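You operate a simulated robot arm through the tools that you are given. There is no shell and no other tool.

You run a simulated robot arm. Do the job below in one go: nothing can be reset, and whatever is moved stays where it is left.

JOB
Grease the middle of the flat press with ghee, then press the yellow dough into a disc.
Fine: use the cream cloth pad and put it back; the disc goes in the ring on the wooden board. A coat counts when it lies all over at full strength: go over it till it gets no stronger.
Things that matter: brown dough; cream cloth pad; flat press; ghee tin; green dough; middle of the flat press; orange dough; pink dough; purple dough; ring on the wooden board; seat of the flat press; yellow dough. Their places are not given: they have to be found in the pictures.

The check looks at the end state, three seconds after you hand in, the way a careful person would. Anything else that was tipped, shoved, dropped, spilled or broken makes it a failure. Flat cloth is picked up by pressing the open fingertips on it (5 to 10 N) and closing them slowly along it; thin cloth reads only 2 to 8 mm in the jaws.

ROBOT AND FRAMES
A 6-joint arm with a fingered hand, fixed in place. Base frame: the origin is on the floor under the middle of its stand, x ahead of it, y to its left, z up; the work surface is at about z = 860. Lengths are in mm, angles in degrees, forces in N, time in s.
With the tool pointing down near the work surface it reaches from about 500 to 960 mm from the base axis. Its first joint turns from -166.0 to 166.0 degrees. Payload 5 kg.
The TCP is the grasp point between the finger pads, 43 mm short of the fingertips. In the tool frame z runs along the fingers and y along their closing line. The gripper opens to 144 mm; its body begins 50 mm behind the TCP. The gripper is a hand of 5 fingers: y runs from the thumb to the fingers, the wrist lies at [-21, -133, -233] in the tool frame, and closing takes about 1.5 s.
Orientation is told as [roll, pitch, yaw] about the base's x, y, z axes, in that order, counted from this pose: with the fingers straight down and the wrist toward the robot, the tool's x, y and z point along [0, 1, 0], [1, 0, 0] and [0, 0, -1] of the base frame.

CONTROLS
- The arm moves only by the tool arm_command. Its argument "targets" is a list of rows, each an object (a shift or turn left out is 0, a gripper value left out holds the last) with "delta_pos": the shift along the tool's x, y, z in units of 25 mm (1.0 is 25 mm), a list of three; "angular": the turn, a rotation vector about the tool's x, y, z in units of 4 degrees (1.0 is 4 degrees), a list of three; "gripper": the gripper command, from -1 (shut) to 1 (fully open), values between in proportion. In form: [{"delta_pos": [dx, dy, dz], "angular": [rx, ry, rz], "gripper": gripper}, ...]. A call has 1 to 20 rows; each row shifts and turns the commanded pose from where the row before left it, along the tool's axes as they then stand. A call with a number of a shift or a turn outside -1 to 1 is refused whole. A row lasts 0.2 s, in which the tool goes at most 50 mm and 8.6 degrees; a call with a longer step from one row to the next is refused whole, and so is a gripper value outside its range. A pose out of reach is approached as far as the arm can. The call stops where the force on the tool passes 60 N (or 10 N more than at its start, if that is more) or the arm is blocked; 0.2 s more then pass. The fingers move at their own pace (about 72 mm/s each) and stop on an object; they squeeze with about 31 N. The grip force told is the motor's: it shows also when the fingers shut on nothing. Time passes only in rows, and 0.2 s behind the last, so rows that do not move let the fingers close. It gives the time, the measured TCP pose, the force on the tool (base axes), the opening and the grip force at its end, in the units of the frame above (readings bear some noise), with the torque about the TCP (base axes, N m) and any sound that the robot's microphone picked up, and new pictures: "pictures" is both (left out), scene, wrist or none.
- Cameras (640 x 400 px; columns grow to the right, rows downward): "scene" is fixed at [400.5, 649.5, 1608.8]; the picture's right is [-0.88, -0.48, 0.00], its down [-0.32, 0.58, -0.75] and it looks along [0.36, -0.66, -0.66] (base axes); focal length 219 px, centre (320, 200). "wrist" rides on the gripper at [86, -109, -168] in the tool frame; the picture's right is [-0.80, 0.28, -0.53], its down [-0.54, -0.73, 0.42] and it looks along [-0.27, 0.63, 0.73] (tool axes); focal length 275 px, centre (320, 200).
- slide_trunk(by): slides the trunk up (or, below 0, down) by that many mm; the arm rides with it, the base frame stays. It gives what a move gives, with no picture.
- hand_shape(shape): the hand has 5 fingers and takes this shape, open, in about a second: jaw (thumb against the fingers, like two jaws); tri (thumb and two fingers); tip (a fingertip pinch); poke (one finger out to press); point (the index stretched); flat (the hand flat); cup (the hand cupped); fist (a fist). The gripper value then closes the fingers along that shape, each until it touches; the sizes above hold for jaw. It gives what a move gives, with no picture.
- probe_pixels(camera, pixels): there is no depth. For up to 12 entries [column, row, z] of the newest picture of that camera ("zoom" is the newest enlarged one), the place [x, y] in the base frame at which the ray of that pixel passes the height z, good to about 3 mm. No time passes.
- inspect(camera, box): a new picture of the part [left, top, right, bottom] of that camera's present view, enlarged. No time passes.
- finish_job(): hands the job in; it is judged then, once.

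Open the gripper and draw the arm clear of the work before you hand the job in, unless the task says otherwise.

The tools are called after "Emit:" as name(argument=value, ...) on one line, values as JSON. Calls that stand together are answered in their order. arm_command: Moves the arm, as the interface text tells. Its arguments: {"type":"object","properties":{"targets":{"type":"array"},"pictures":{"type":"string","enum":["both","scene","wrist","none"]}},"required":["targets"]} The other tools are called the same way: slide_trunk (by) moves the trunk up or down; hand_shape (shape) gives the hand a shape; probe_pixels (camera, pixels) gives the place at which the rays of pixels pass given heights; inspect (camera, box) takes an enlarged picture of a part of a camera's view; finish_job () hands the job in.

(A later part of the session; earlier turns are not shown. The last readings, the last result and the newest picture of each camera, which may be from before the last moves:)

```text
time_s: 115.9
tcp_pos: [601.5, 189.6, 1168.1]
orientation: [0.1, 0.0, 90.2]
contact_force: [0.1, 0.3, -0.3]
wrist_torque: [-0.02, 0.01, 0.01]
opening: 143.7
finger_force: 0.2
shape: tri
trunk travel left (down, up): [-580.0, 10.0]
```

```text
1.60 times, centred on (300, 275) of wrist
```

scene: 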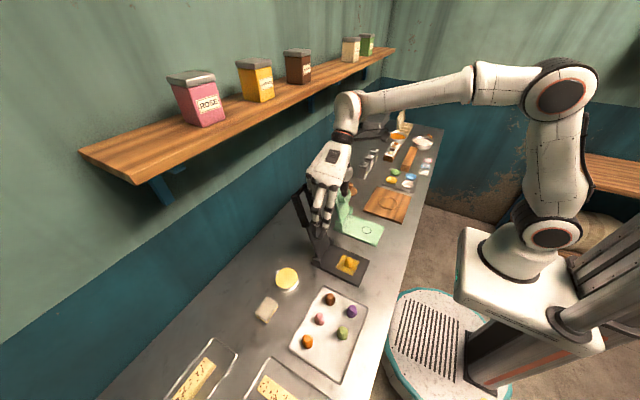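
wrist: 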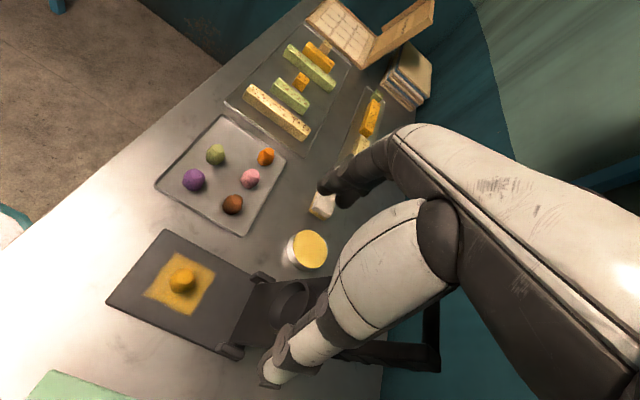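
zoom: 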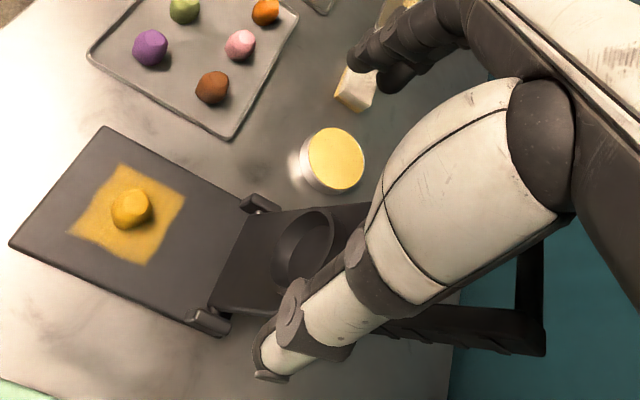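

The hand is in front of the handle with thumb on the −y side and fingers on the +y side. I move forward halfway to x ≈ 660 and look.

Emit:
arm_command(targets=[{"delta_pos": [-0.6, 0, 0]}, {"delta_pos": [-0.6, 0, 0]}, {"delta_pos": [-0.6, 0, 0]}, {"delta_pos": [-0.5, 0, 0]}, {}], pictures="both")

Emit:
inspect(camera="scene", box=[270, 110, 370, 260])

Emit:
inspect(camera="wrist", box=[200, 150, 480, 400])

```text
time_s: 117.1
tcp_pos: [658.4, 190.3, 1166.8]
orientation: [0.0, -0.1, 90.1]
contact_force: [0.2, -0.7, -0.6]
wrist_torque: [-0.02, -0.02, -0.03]
opening: 143.9
finger_force: 0.0
shape: tri
trunk travel left (down, up): [-580.0, 10.0]
```

scene: 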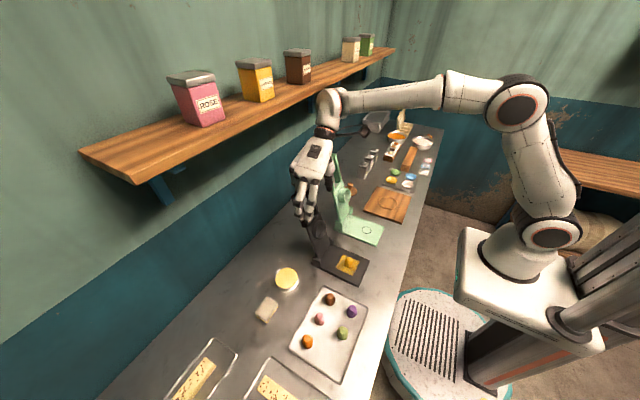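
wrist: 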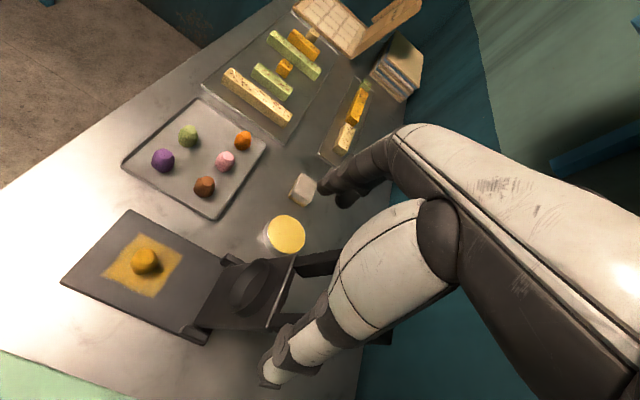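

```text
2.67 times, centred on (320, 185) of scene
```

zoom: 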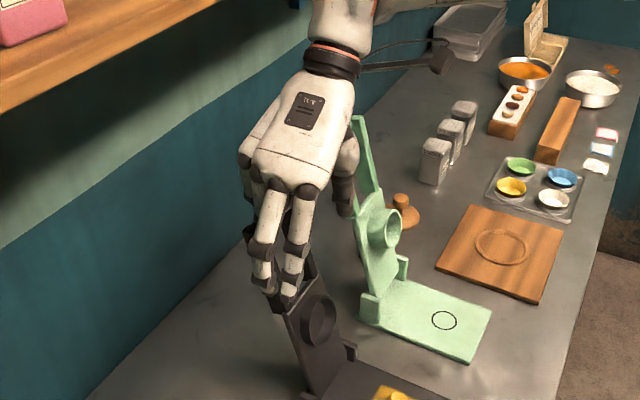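

```text
1.60 times, centred on (340, 275) of wrist
```

zoom: 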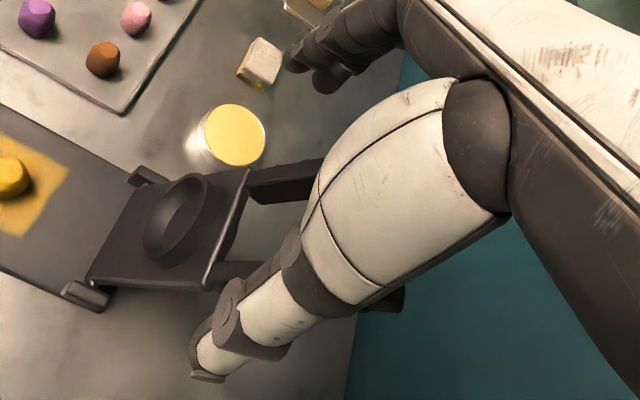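

The handle arms lie between thumb and fingers. I continue forward to x ≈ 713.

Emit:
arm_command(targets=[{"delta_pos": [-0.55, 0, 0]}, {"delta_pos": [-0.55, 0, 0]}, {"delta_pos": [-0.55, 0, 0]}, {"delta_pos": [-0.5, 0, 0]}, {}], pictures="both")

Emit:
inspect(camera="scene", box=[260, 110, 360, 260])

Emit:
inspect(camera="wrist", box=[200, 150, 480, 400])

```text
time_s: 118.3
tcp_pos: [705.0, 189.3, 1167.2]
orientation: [0.1, 0.0, 90.1]
contact_force: [0.0, 0.3, 0.8]
wrist_torque: [0.01, 0.01, 0.02]
opening: 143.9
finger_force: 0.0
shape: tri
trunk travel left (down, up): [-580.0, 10.0]
```

scene: 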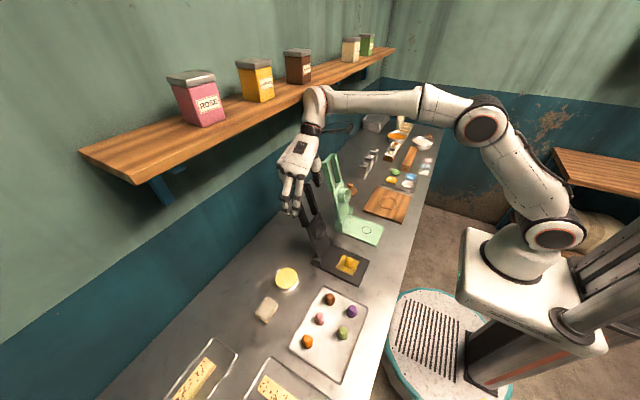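
wrist: 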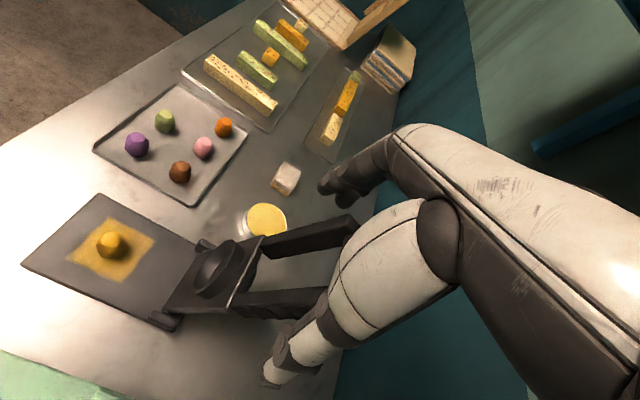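

```text
2.67 times, centred on (310, 185) of scene
```

zoom: 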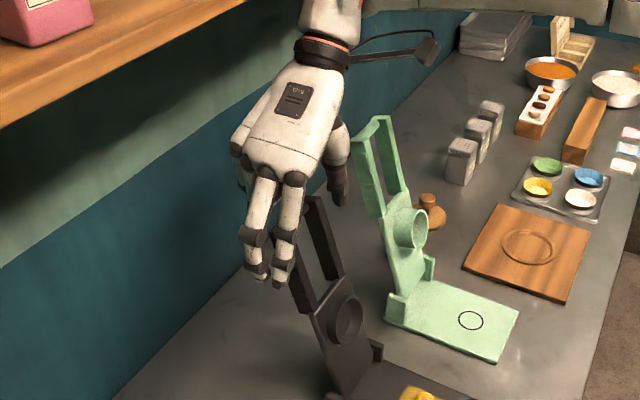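

```text
1.60 times, centred on (340, 275) of wrist
```

zoom: 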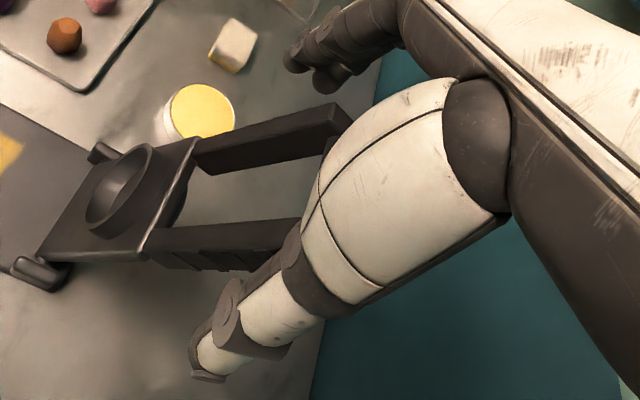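

The tip of the reach is near (x measured 705). I lower 17 mm, where the handle is nearer and easier to reach, and wait for the arm to settle.

Emit:
arm_command(targets=[{"delta_pos": [0, 0, 0.34]}, {"delta_pos": [0, 0, 0.34]}, {}, {}], pictures="wrist")

```text
time_s: 119.3
tcp_pos: [708.6, 189.3, 1154.8]
orientation: [-0.3, 0.1, 90.2]
contact_force: [0.3, 0.0, 1.2]
wrist_torque: [0.02, -0.01, 0.02]
opening: 144.0
finger_force: 0.1
shape: tri
trunk travel left (down, up): [-580.0, 10.0]
```

wrist: 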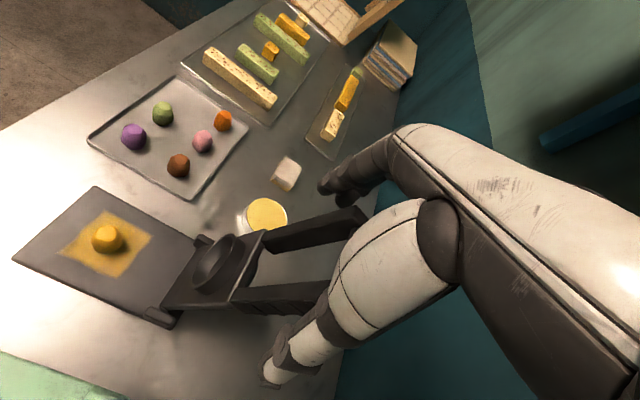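

Position (708.6, 189, 1155) with no contact. I go a few mm lower and close the fingers on the handle's outer sides.

Emit:
arm_command(targets=[{"delta_pos": [0, 0, 0.25]}, {"gripper": 0.7}, {"gripper": 0.45}, {"gripper": 0.3}, {"gripper": 0.2}, {"gripper": 0.12}, {}, {}], pictures="both")

Emit:
inspect(camera="scene", box=[260, 120, 360, 270])

Emit:
inspect(camera="wrist", box=[200, 150, 480, 400])

```text
time_s: 121.1
tcp_pos: [711.8, 190.0, 1141.5]
orientation: [0.2, 0.0, 90.1]
contact_force: [0.2, 1.8, -0.3]
wrist_torque: [0.05, 0.01, 0.0]
opening: 82.5
finger_force: 0.0
shape: tri
trunk travel left (down, up): [-580.0, 10.0]
```

scene: 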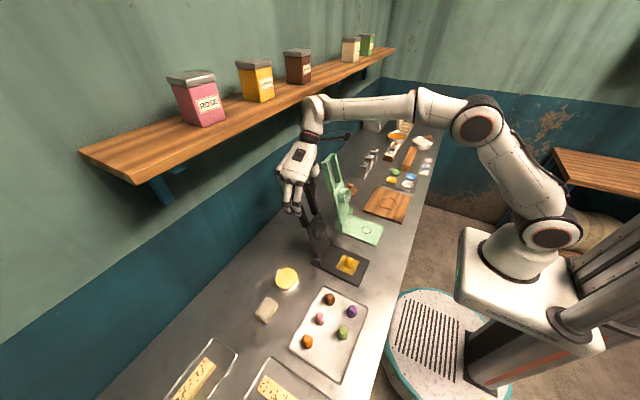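
wrist: 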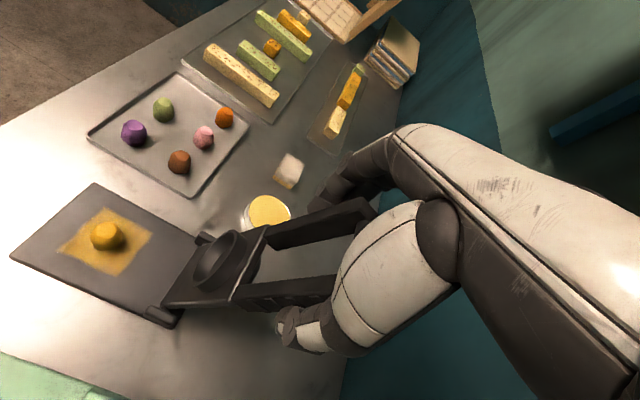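

```text
2.67 times, centred on (310, 195) of scene
```

zoom: 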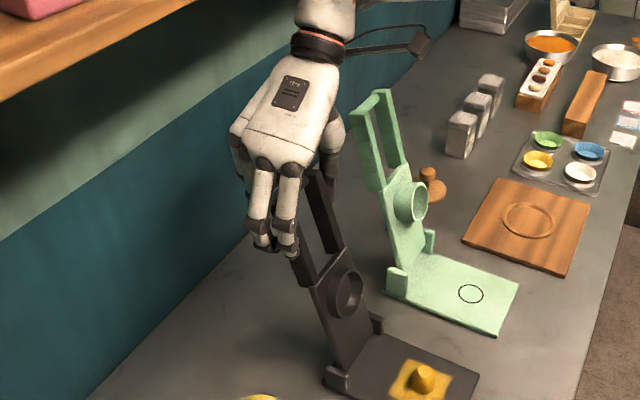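

```text
1.60 times, centred on (340, 275) of wrist
```

zoom: 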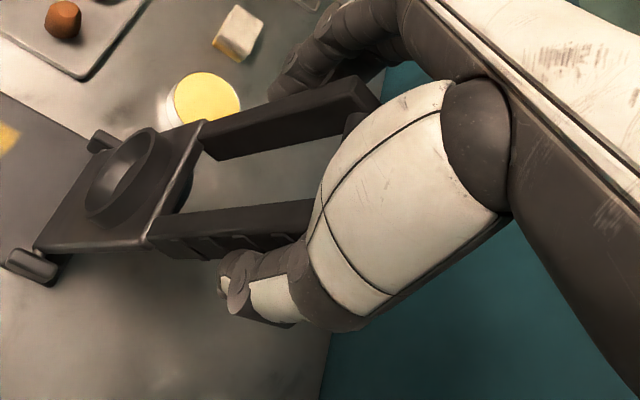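

Opening 82.5 mm, no grip force yet; I close a little more.

Emit:
arm_command(targets=[{"gripper": 0.06}, {"gripper": 0.02}, {"gripper": -0.04}, {}, {}], pictures="wrist")

Emit:
inspect(camera="wrist", box=[200, 150, 480, 400])

```text
time_s: 122.3
tcp_pos: [710.7, 189.0, 1142.0]
orientation: [0.2, 0.0, 90.0]
contact_force: [0.3, -0.2, -4.3]
wrist_torque: [-0.04, 0.04, -0.06]
opening: 77.1
finger_force: 30.7
shape: tri
trunk travel left (down, up): [-580.0, 10.0]
```

wrist: 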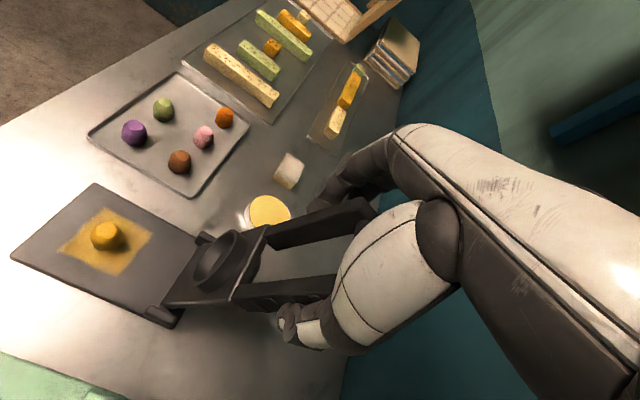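

```text
1.60 times, centred on (340, 275) of wrist
```

zoom: 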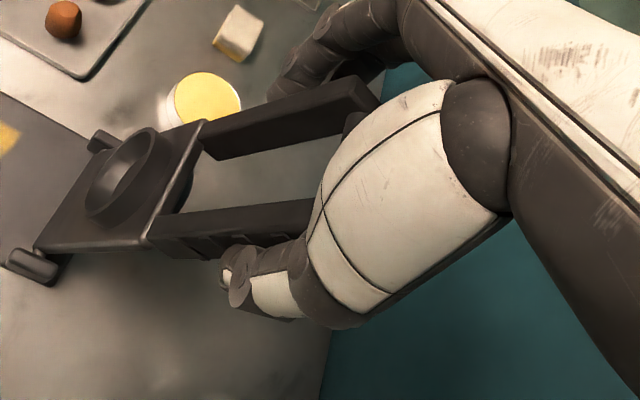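

The handle is gripped (77 mm, 31 N). I swing it slowly along the hinge arc, first about 17° to upright, watching the force.

Emit:
arm_command(targets=[{"delta_pos": [0.3, 0, -0.073]}, {"delta_pos": [0.3, 0, -0.073]}, {"delta_pos": [0.3, 0, -0.073]}, {"delta_pos": [0.3, 0, -0.073]}, {}], pictures="both")

Emit:
inspect(camera="scene", box=[260, 120, 380, 290])

```text
time_s: 123.5
tcp_pos: [684.3, 189.6, 1151.0]
orientation: [0.0, 0.0, 90.1]
contact_force: [-2.2, -1.0, -20.3]
wrist_torque: [0.07, -0.2, 0.0]
opening: 76.9
finger_force: 30.9
shape: tri
trunk travel left (down, up): [-580.0, 10.0]
```

scene: 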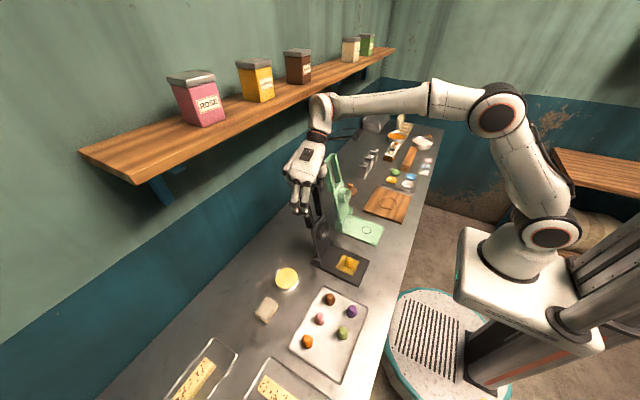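
wrist: 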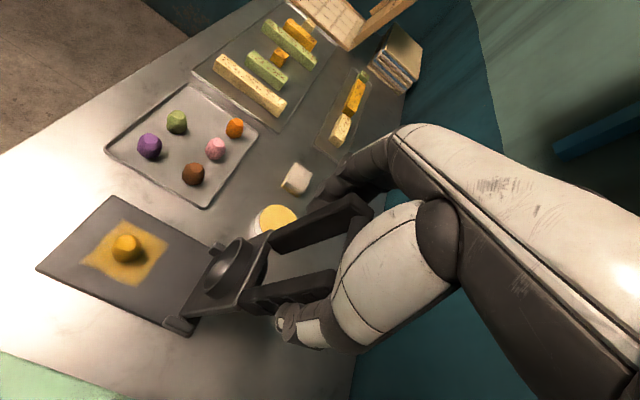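

```text
2.35 times, centred on (320, 205) of scene
```

zoom: 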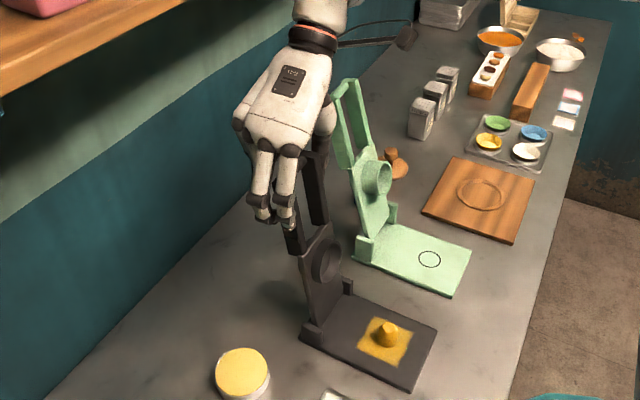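

The lid follows, but the pull upward is 20 N, so my arc is a bit too high. I lower 5 mm and read again.

Emit:
arm_command(targets=[{"delta_pos": [0, 0, 0.12]}, {"delta_pos": [0, 0, 0.08]}, {}], pictures="none")

```text
time_s: 124.3
tcp_pos: [682.8, 189.2, 1149.9]
orientation: [-0.3, -0.2, 89.9]
contact_force: [3.3, -1.1, 10.5]
wrist_torque: [-0.13, -0.34, -0.23]
opening: 77.1
finger_force: 30.9
shape: tri
trunk travel left (down, up): [-580.0, 10.0]
```

The force flipped to +10 N, so the neutral height here is about 1150.4. I continue the arc with a corrected pivot, about 7° more.

Emit:
arm_command(targets=[{"delta_pos": [0.303, 0, -0.063]}, {"delta_pos": [0.303, 0, -0.063]}, {"delta_pos": [0.303, 0, -0.063]}, {"delta_pos": [0.303, 0, -0.063]}, {}], pictures="none")

```text
time_s: 125.5
tcp_pos: [650.6, 189.6, 1153.3]
orientation: [-0.1, 0.0, 90.1]
contact_force: [2.9, -0.2, 17.8]
wrist_torque: [-0.26, -0.52, -0.32]
opening: 78.3
finger_force: 31.3
shape: tri
trunk travel left (down, up): [-580.0, 10.0]
```

Force +18 N means I'm a bit low. I continue with a slightly higher path over the top.

Emit:
arm_command(targets=[{"delta_pos": [0.25, 0, -0.06]}, {"delta_pos": [0.25, 0, -0.06]}, {"delta_pos": [0.25, 0, -0.04]}, {"delta_pos": [0.25, 0, -0.03]}, {}], pictures="both")

Emit:
inspect(camera="scene", box=[270, 120, 390, 290])

Emit:
inspect(camera="wrist", box=[160, 150, 440, 400])

```text
time_s: 126.7
tcp_pos: [627.8, 188.7, 1154.8]
orientation: [0.3, 0.1, 90.1]
contact_force: [1.9, 2.5, -12.2]
wrist_torque: [0.27, -0.44, -0.24]
opening: 78.1
finger_force: 31.6
shape: tri
trunk travel left (down, up): [-580.0, 10.0]
```

scene: 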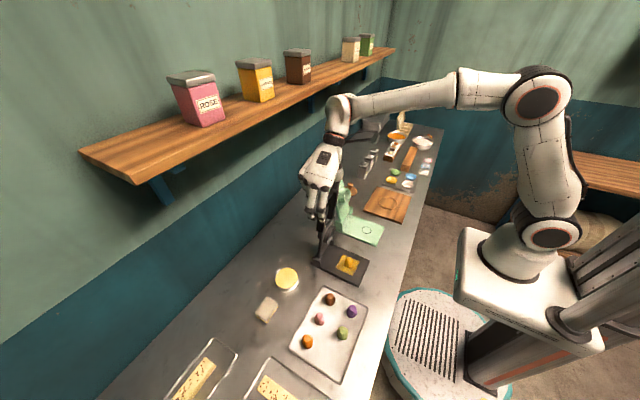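
wrist: 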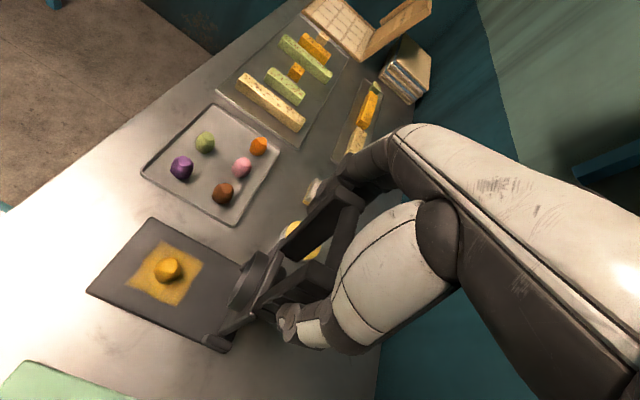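

```text
2.35 times, centred on (330, 205) of scene
```

zoom: 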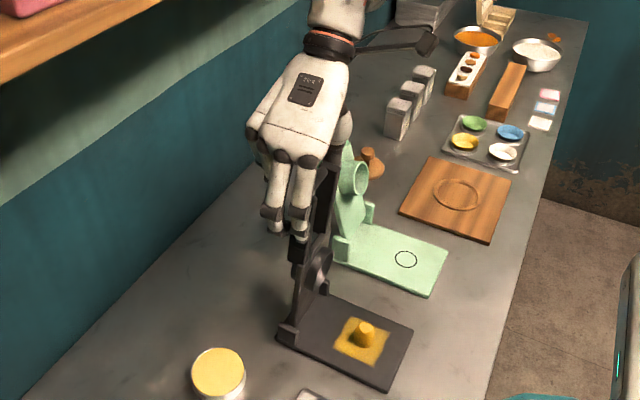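

```text
1.60 times, centred on (300, 275) of wrist
```

zoom: 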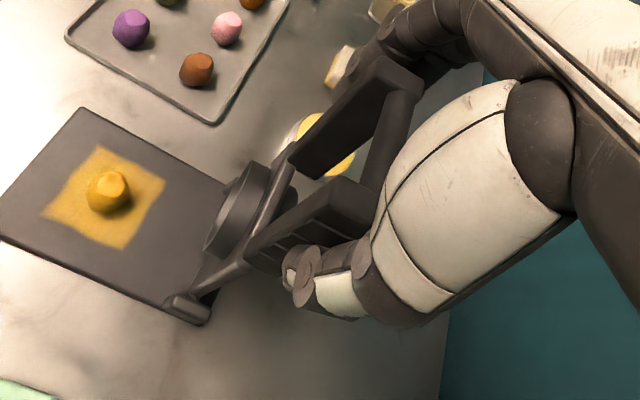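

The lid is now just past upright (force −12 N). I carry on forward and slightly down along the arc.

Emit:
arm_command(targets=[{"delta_pos": [0.33, 0, 0.1]}, {"delta_pos": [0.33, 0, 0.035]}, {"delta_pos": [0.33, 0, 0.045]}, {"delta_pos": [0.33, 0, 0.06]}, {"delta_pos": [0.33, 0, 0.075]}, {}], pictures="none")

```text
time_s: 128.1
tcp_pos: [587.0, 190.2, 1150.4]
orientation: [-0.1, 0.1, 90.2]
contact_force: [1.5, -0.9, -1.6]
wrist_torque: [0.2, -0.47, -0.28]
opening: 78.0
finger_force: 30.9
shape: tri
trunk travel left (down, up): [-580.0, 10.0]
```

The force is small now (−1.6 N), so the arc model fits. I go on to about 26° forward.

Emit:
arm_command(targets=[{"delta_pos": [0.36, 0, 0.088]}, {"delta_pos": [0.36, 0, 0.104]}, {"delta_pos": [0.356, 0, 0.116]}, {"delta_pos": [0.348, 0, 0.132]}, {"delta_pos": [0.348, 0, 0.144]}, {"delta_pos": [0.336, 0, 0.156]}, {}], pictures="both")

Emit:
inspect(camera="wrist", box=[160, 150, 440, 400])

Emit:
inspect(camera="scene", box=[290, 120, 410, 290])

```text
time_s: 129.7
tcp_pos: [534.2, 189.5, 1131.1]
orientation: [-0.1, 0.0, 90.1]
contact_force: [-0.9, 2.0, 2.6]
wrist_torque: [0.58, -0.5, -0.22]
opening: 77.9
finger_force: 31.6
shape: tri
trunk travel left (down, up): [-580.0, 10.0]
```

scene: 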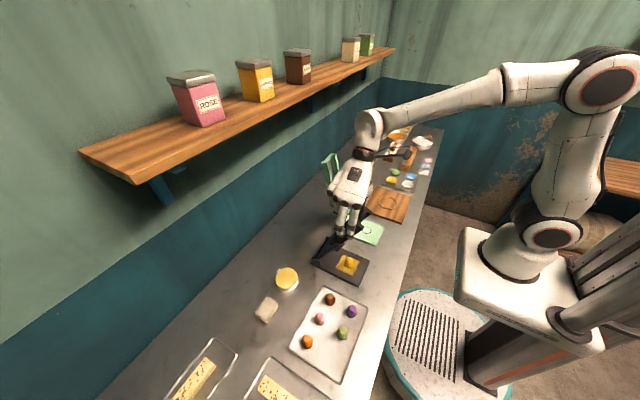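
wrist: 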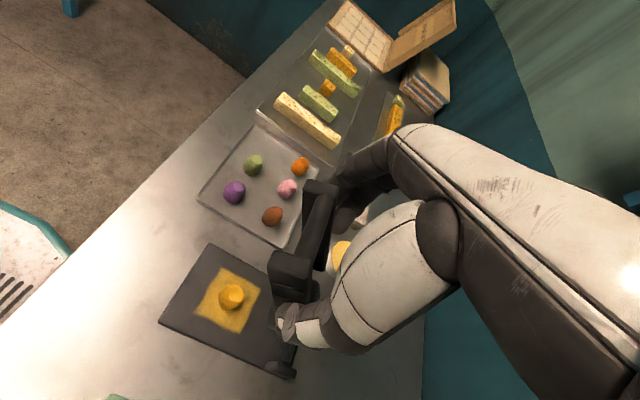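

```text
1.60 times, centred on (300, 275) of wrist
```

zoom: 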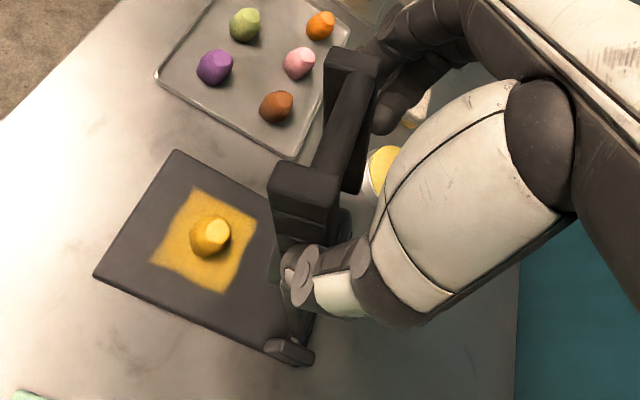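

```text
2.35 times, centred on (350, 205) of scene
```

zoom: 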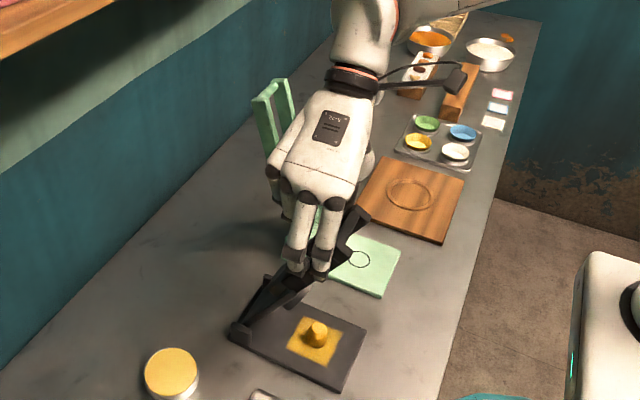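

The lid swings smoothly with little force. I continue down the arc to about 50° forward.

Emit:
arm_command(targets=[{"delta_pos": [0.348, 0, 0.18]}, {"delta_pos": [0.356, 0, 0.2]}, {"delta_pos": [0.332, 0, 0.208]}, {"delta_pos": [0.324, 0, 0.22]}, {"delta_pos": [0.328, 0, 0.24]}, {"delta_pos": [0.304, 0, 0.248]}, {"delta_pos": [0.352, 0, 0.308]}, {"delta_pos": [0.336, 0, 0.324]}, {"delta_pos": [0.32, 0, 0.344]}, {"delta_pos": [0.3, 0, 0.356]}, {}], pictures="both")

Emit:
inspect(camera="wrist", box=[160, 150, 440, 400])

Emit:
inspect(camera="scene", box=[290, 150, 410, 300])

```text
time_s: 132.1
tcp_pos: [452.4, 188.8, 1065.3]
orientation: [0.0, -0.1, 90.1]
contact_force: [4.3, 6.5, -3.2]
wrist_torque: [1.09, -0.71, -0.2]
opening: 77.9
finger_force: 30.7
shape: tri
trunk travel left (down, up): [-580.0, 10.0]
```

scene: 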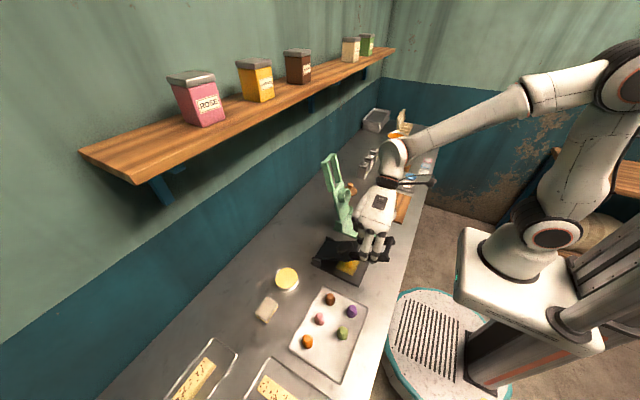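
wrist: 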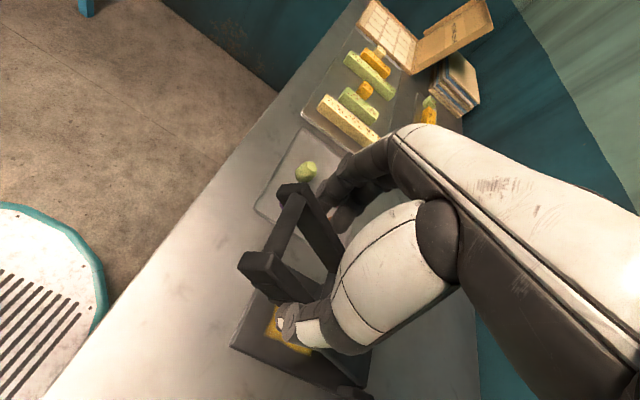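

```text
1.60 times, centred on (300, 275) of wrist
```

zoom: 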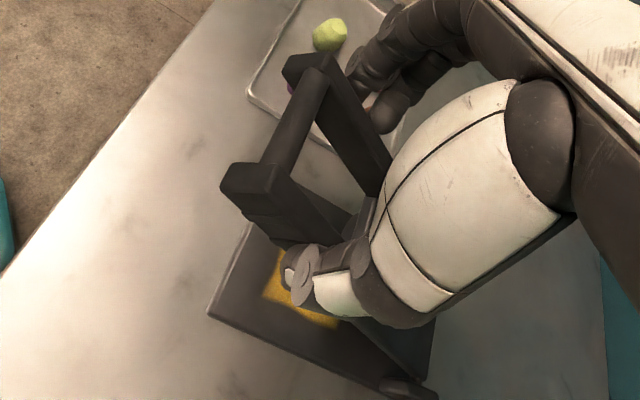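

```text
2.67 times, centred on (350, 225) of scene
```

zoom: 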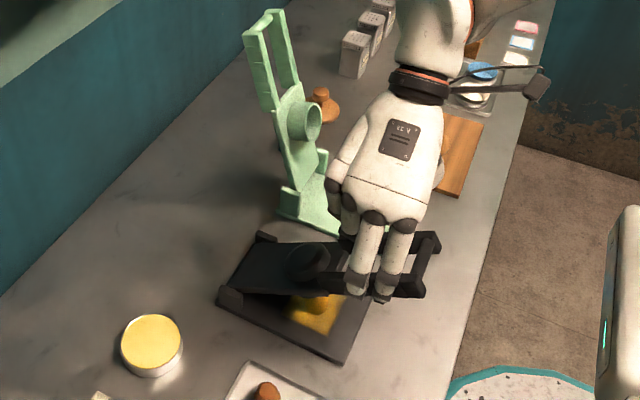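

The lid is about 60° forward and the dough is under its ring. I continue gently to where the ring should meet the dough.

Emit:
arm_command(targets=[{"delta_pos": [0.336, 0, 0.408]}, {"delta_pos": [0.288, 0, 0.42]}, {"delta_pos": [0.268, 0, 0.432]}, {"delta_pos": [0.244, 0, 0.452]}, {"delta_pos": [0.216, 0, 0.46]}, {"delta_pos": [0.196, 0, 0.468]}, {}], pictures="both")

Emit:
inspect(camera="wrist", box=[160, 150, 440, 400])

Emit:
inspect(camera="scene", box=[300, 180, 420, 310])

```text
time_s: 133.7
tcp_pos: [414.5, 189.6, 999.1]
orientation: [-0.1, -0.1, 90.1]
contact_force: [15.5, 3.0, -6.1]
wrist_torque: [0.43, -0.88, -0.52]
opening: 78.1
finger_force: 31.3
shape: tri
trunk travel left (down, up): [-580.0, 10.0]
```

scene: 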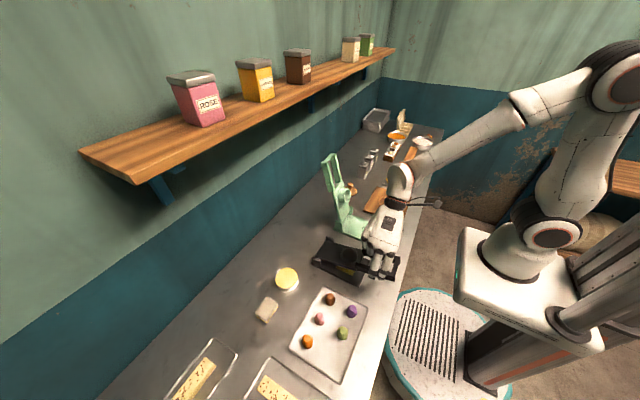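
wrist: 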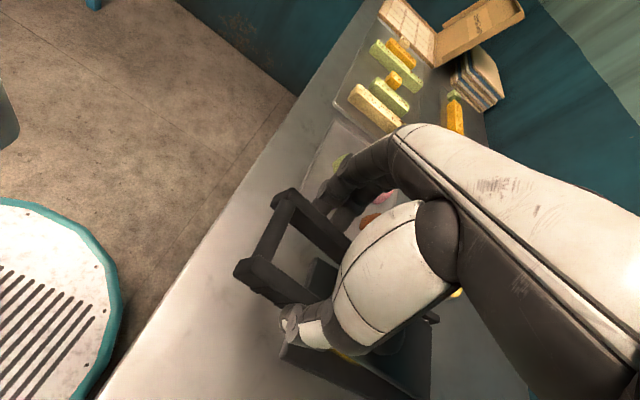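

```text
1.60 times, centred on (300, 275) of wrist
```

zoom: 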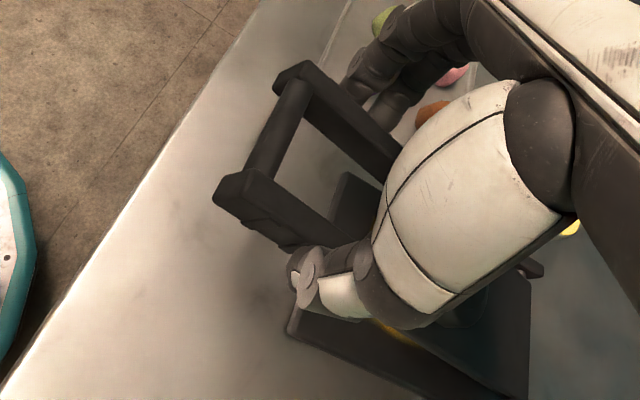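

```text
3.08 times, centred on (360, 245) of scene
```

zoom: 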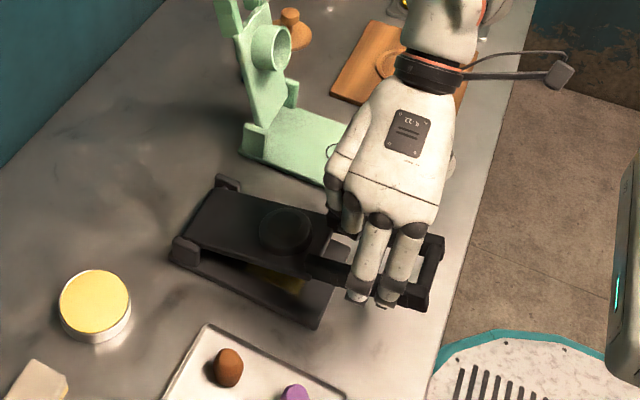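

The pull is +15 N in x, so my radius is a bit long; I correct inward and go on down in small steps.

Emit:
arm_command(targets=[{"delta_pos": [-0.04, 0, 0.24]}, {"delta_pos": [0.0, 0, 0.24]}, {}], pictures="none")

Emit:
arm_command(targets=[{"delta_pos": [0.06, 0, 0.24]}, {"delta_pos": [0.06, 0, 0.24]}, {}], pictures="none")

```text
time_s: 134.5
tcp_pos: [412.5, 189.1, 987.1]
orientation: [0.0, 0.0, 90.1]
contact_force: [0.4, 0.8, -1.9]
wrist_torque: [0.23, -0.38, -0.11]
opening: 78.3
finger_force: 31.2
shape: tri
trunk travel left (down, up): [-580.0, 10.0]
```

```text
time_s: 135.3
tcp_pos: [410.2, 188.9, 975.2]
orientation: [-0.1, 0.0, 90.1]
contact_force: [-3.6, 1.9, 0.0]
wrist_torque: [0.27, -0.35, 0.0]
opening: 78.2
finger_force: 30.8
shape: tri
trunk travel left (down, up): [-580.0, 10.0]
```

Forces are near zero. I continue down step by step, watching for the dough's resistance.

Emit:
arm_command(targets=[{"delta_pos": [0.09, 0, 0.25]}, {"delta_pos": [0.07, 0, 0.25]}, {}], pictures="none")

Emit:
arm_command(targets=[{"delta_pos": [0.05, 0, 0.22]}, {"delta_pos": [0.04, 0, 0.22]}, {}], pictures="both")

Emit:
inspect(camera="scene", box=[300, 190, 420, 310])

```text
time_s: 136.1
tcp_pos: [407.6, 190.9, 962.7]
orientation: [-0.1, 0.1, 90.1]
contact_force: [1.9, 3.2, -0.5]
wrist_torque: [0.32, -0.51, -0.07]
opening: 78.0
finger_force: 31.2
shape: tri
trunk travel left (down, up): [-580.0, 10.0]
```

```text
time_s: 136.9
tcp_pos: [404.7, 188.7, 951.2]
orientation: [0.0, 0.0, 90.0]
contact_force: [5.2, 2.3, -1.7]
wrist_torque: [0.29, -0.63, -0.22]
opening: 78.6
finger_force: 31.5
shape: tri
trunk travel left (down, up): [-580.0, 10.0]
```

scene: 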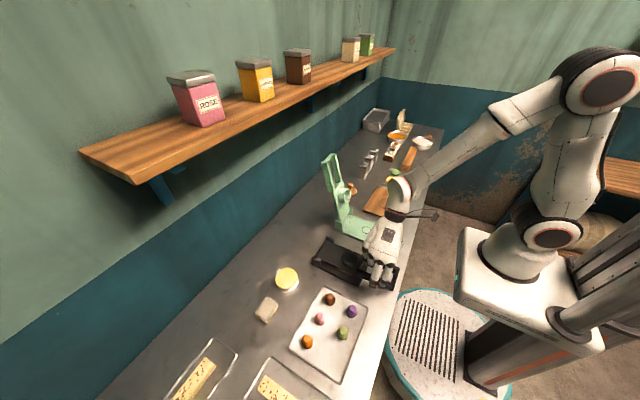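
wrist: 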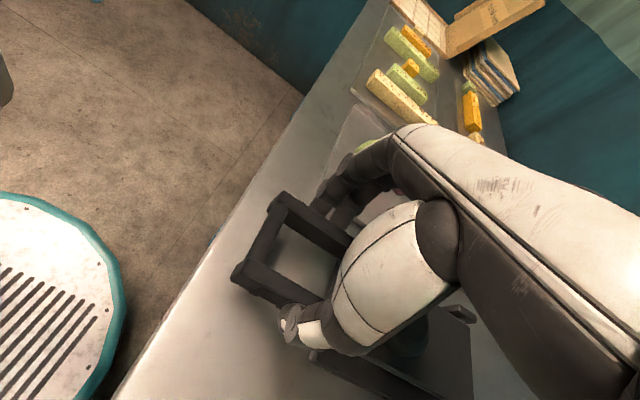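

```text
3.33 times, centred on (360, 250) of scene
```

zoom: 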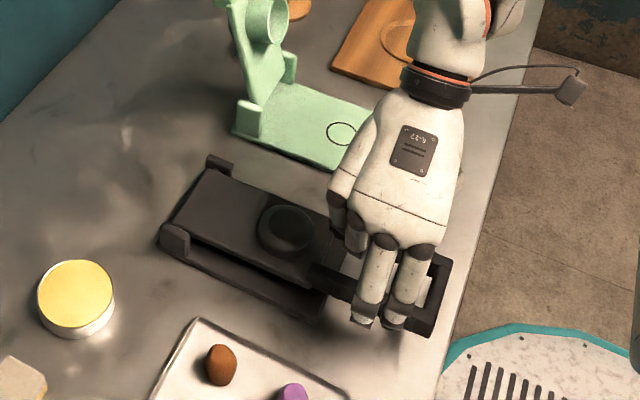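

The lid is almost closed. I press on in 5 mm steps reading the force.

Emit:
arm_command(targets=[{"delta_pos": [0.0, 0, 0.24]}, {}], pictures="none")

Emit:
arm_command(targets=[{"delta_pos": [0.02, 0, 0.2]}, {}], pictures="none")

Emit:
arm_command(targets=[{"delta_pos": [0.02, 0, 0.2]}, {}], pictures="none")

```text
time_s: 137.5
tcp_pos: [405.6, 189.7, 946.7]
orientation: [0.0, 0.1, 90.1]
contact_force: [5.1, 2.2, -1.0]
wrist_torque: [0.27, -0.63, -0.18]
opening: 78.6
finger_force: 30.6
shape: tri
trunk travel left (down, up): [-580.0, 10.0]
```

```text
time_s: 138.1
tcp_pos: [404.3, 189.2, 942.9]
orientation: [-0.1, -0.1, 90.1]
contact_force: [6.2, 0.6, 30.3]
wrist_torque: [-0.09, -0.54, -0.24]
opening: 78.8
finger_force: 31.4
shape: tri
trunk travel left (down, up): [-580.0, 10.0]
```

```text
time_s: 138.7
tcp_pos: [404.1, 189.0, 938.3]
orientation: [-0.2, -0.1, 90.0]
contact_force: [5.4, 2.7, 54.6]
wrist_torque: [0.2, -0.3, -0.21]
opening: 79.7
finger_force: 30.9
shape: tri
trunk travel left (down, up): [-580.0, 10.0]
```

The dough resists now (55 N at the handle). I look at how far the lid is closed.

Emit:
arm_command(targets=[{}, {}], pictures="both")

Emit:
inspect(camera="scene", box=[310, 210, 400, 300])

Emit:
inspect(camera="wrist", box=[200, 180, 480, 400])

```text
time_s: 139.3
tcp_pos: [403.5, 190.0, 936.6]
orientation: [-0.2, 0.0, 90.0]
contact_force: [5.1, 4.3, 53.2]
wrist_torque: [0.24, -0.3, -0.18]
opening: 79.2
finger_force: 31.3
shape: tri
trunk travel left (down, up): [-580.0, 10.0]
```

scene: 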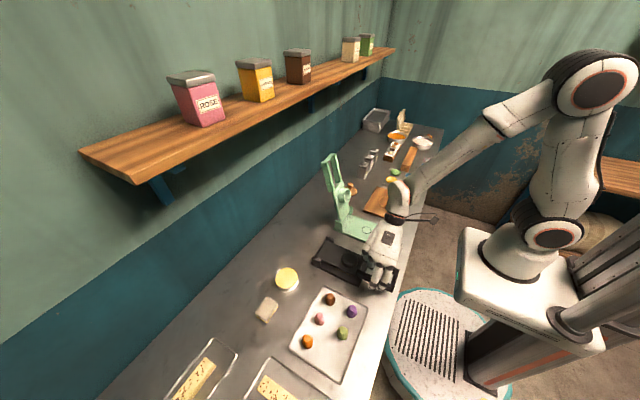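
wrist: 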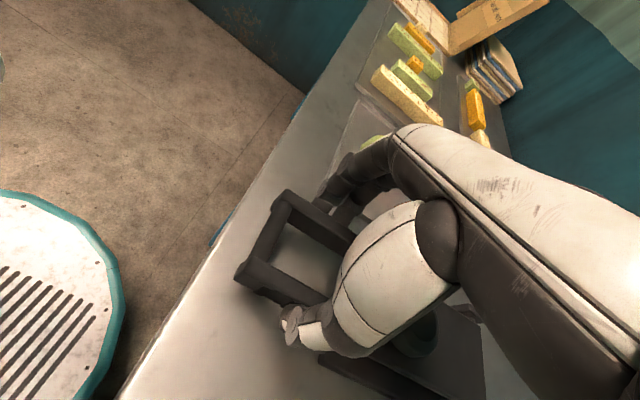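

```text
4.44 times, centred on (355, 255) of scene
```

zoom: 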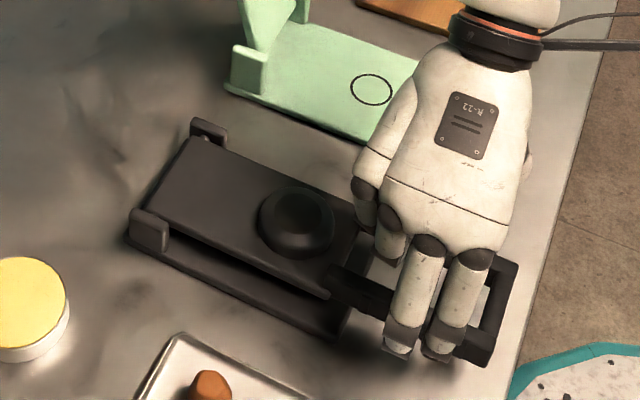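

```text
1.82 times, centred on (340, 290) of wrist
```

zoom: 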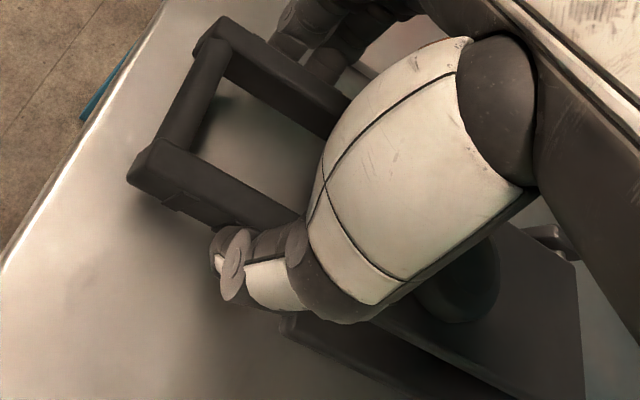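

The lid is yielding slowly (936.6 now), with a small gap left. I press on in small steps.

Emit:
arm_command(targets=[{"delta_pos": [0.0, 0, 0.06]}, {}, {}], pictures="none")

Emit:
arm_command(targets=[{"delta_pos": [0.0, 0, 0.06]}, {}, {}], pictures="none")

Emit:
arm_command(targets=[{"delta_pos": [0.0, 0, 0.06]}, {}, {}], pictures="none")

```text
time_s: 140.1
tcp_pos: [404.1, 189.5, 935.5]
orientation: [-0.3, -0.1, 90.0]
contact_force: [5.6, 4.3, 53.4]
wrist_torque: [0.25, -0.26, -0.16]
opening: 79.6
finger_force: 31.0
shape: tri
trunk travel left (down, up): [-580.0, 10.0]
```

```text
time_s: 140.9
tcp_pos: [402.8, 189.3, 935.1]
orientation: [-0.3, -0.1, 90.0]
contact_force: [4.2, 3.9, 52.8]
wrist_torque: [0.25, -0.26, -0.15]
opening: 79.5
finger_force: 31.1
shape: tri
trunk travel left (down, up): [-580.0, 10.0]
```

```text
time_s: 141.7
tcp_pos: [403.1, 189.6, 933.5]
orientation: [-0.3, -0.2, 89.9]
contact_force: [4.5, 3.3, 54.2]
wrist_torque: [0.26, -0.25, -0.15]
opening: 79.3
finger_force: 31.1
shape: tri
trunk travel left (down, up): [-580.0, 10.0]
```

The force stays near 53 N while the hand goes down; I look whether the lid follows or the fingers slip.

Emit:
inspect(camera="scene", box=[310, 210, 400, 300])

Emit:
arm_command(targets=[{"delta_pos": [0.0, 0, 0.06]}, {"delta_pos": [0.0, 0, 0.06]}, {}, {}], pictures="both")

Emit:
inspect(camera="scene", box=[310, 210, 400, 300])

```text
4.44 times, centred on (355, 255) of scene
```

zoom: 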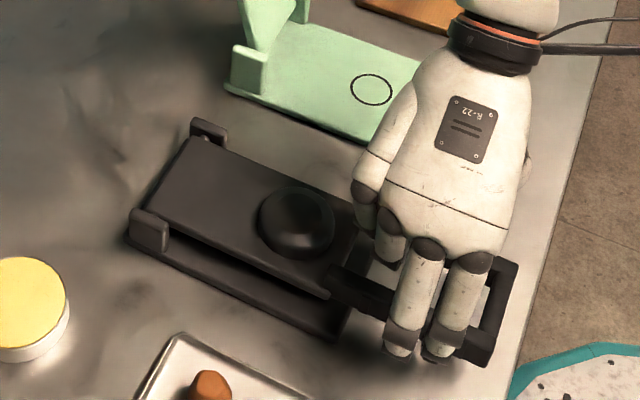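

```text
time_s: 142.7
tcp_pos: [403.7, 189.3, 929.9]
orientation: [-0.2, -0.2, 90.0]
contact_force: [3.7, 3.8, 53.7]
wrist_torque: [0.26, -0.2, -0.15]
opening: 79.5
finger_force: 31.4
shape: tri
trunk travel left (down, up): [-580.0, 10.0]
```

scene: 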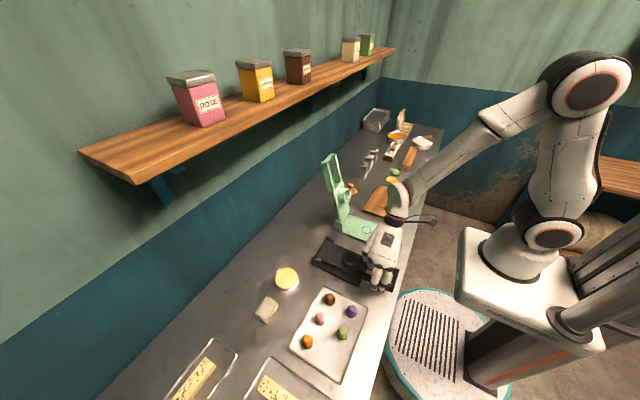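
wrist: 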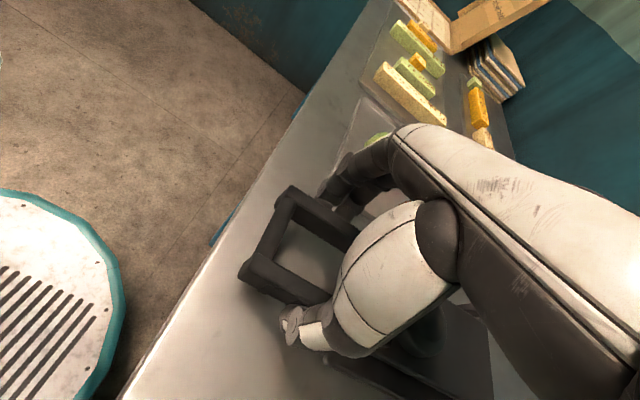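

```text
4.44 times, centred on (355, 255) of scene
```

zoom: 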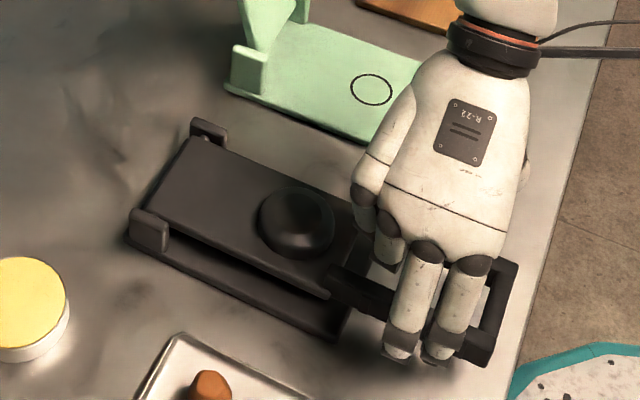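

The lid's edge now measures z ≈ 891 both near the hinge and at the front, so the lid lies level, closed, and the fingers were slipping on the handle. I open and rise to look at the closed press.

Emit:
arm_command(targets=[{"gripper": 0.1}, {"gripper": 0.25}, {"gripper": 0.5}, {"gripper": 0.9}, {}, {"delta_pos": [0, 0, -0.4]}, {"delta_pos": [0, 0, -0.8]}, {"delta_pos": [0, 0, -0.8]}, {"delta_pos": [0, 0, -0.8]}, {"delta_pos": [0, 0, -0.8]}, {"delta_pos": [0, 0, -0.8]}, {}], pictures="both")

Emit:
inspect(camera="scene", box=[310, 220, 400, 300])

Emit:
inspect(camera="wrist", box=[160, 180, 440, 400])

```text
time_s: 145.3
tcp_pos: [403.4, 189.5, 1038.1]
orientation: [0.0, 0.0, 90.2]
contact_force: [-0.6, -0.2, -0.5]
wrist_torque: [-0.01, -0.03, 0.0]
opening: 136.4
finger_force: 0.1
shape: tri
trunk travel left (down, up): [-580.0, 10.0]
```

scene: 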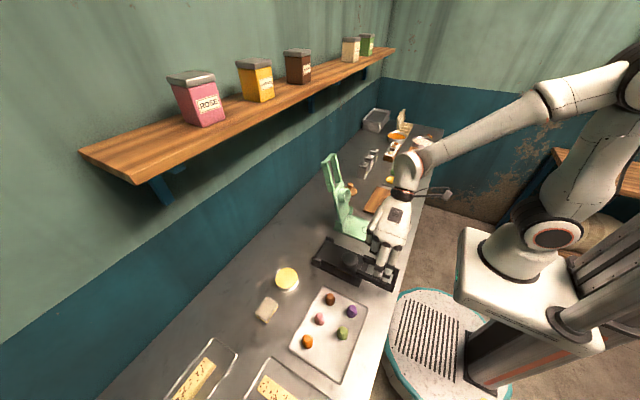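
wrist: 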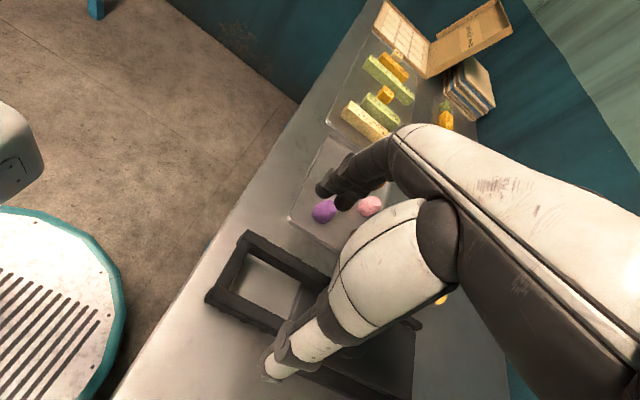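

```text
5.00 times, centred on (355, 260) of scene
```

zoom: 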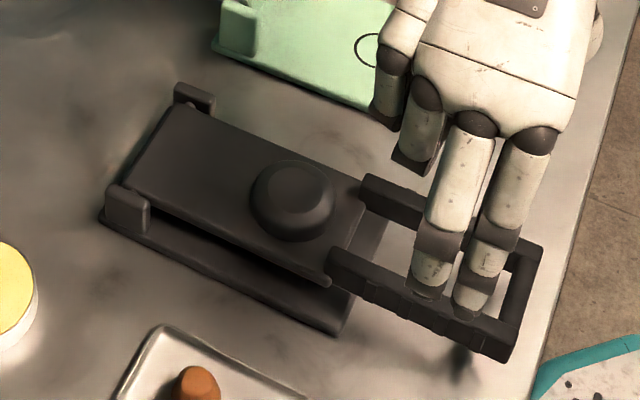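

```text
1.82 times, centred on (300, 290) of wrist
```

zoom: 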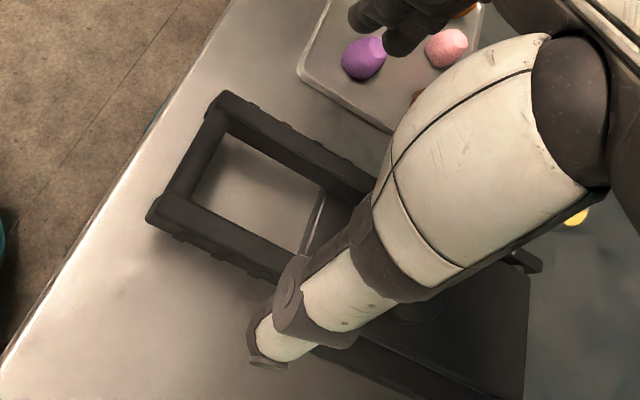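

The lid carries a domed cap on its back. I enlarge the closed lid's edge to check how level it lies over the plate.

Emit:
inspect(camera="scene", box=[312, 235, 382, 295])

```text
6.67 times, centred on (347, 265) of scene
```

zoom: 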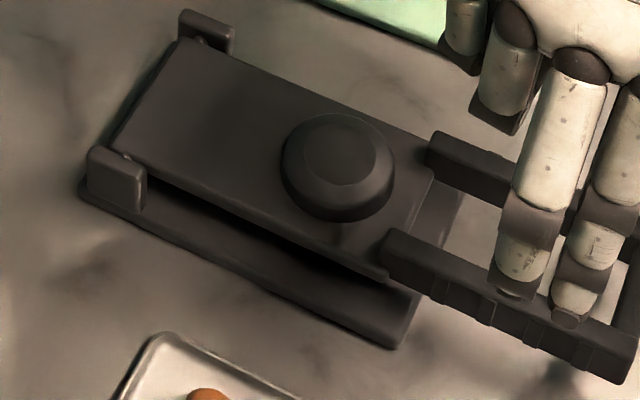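

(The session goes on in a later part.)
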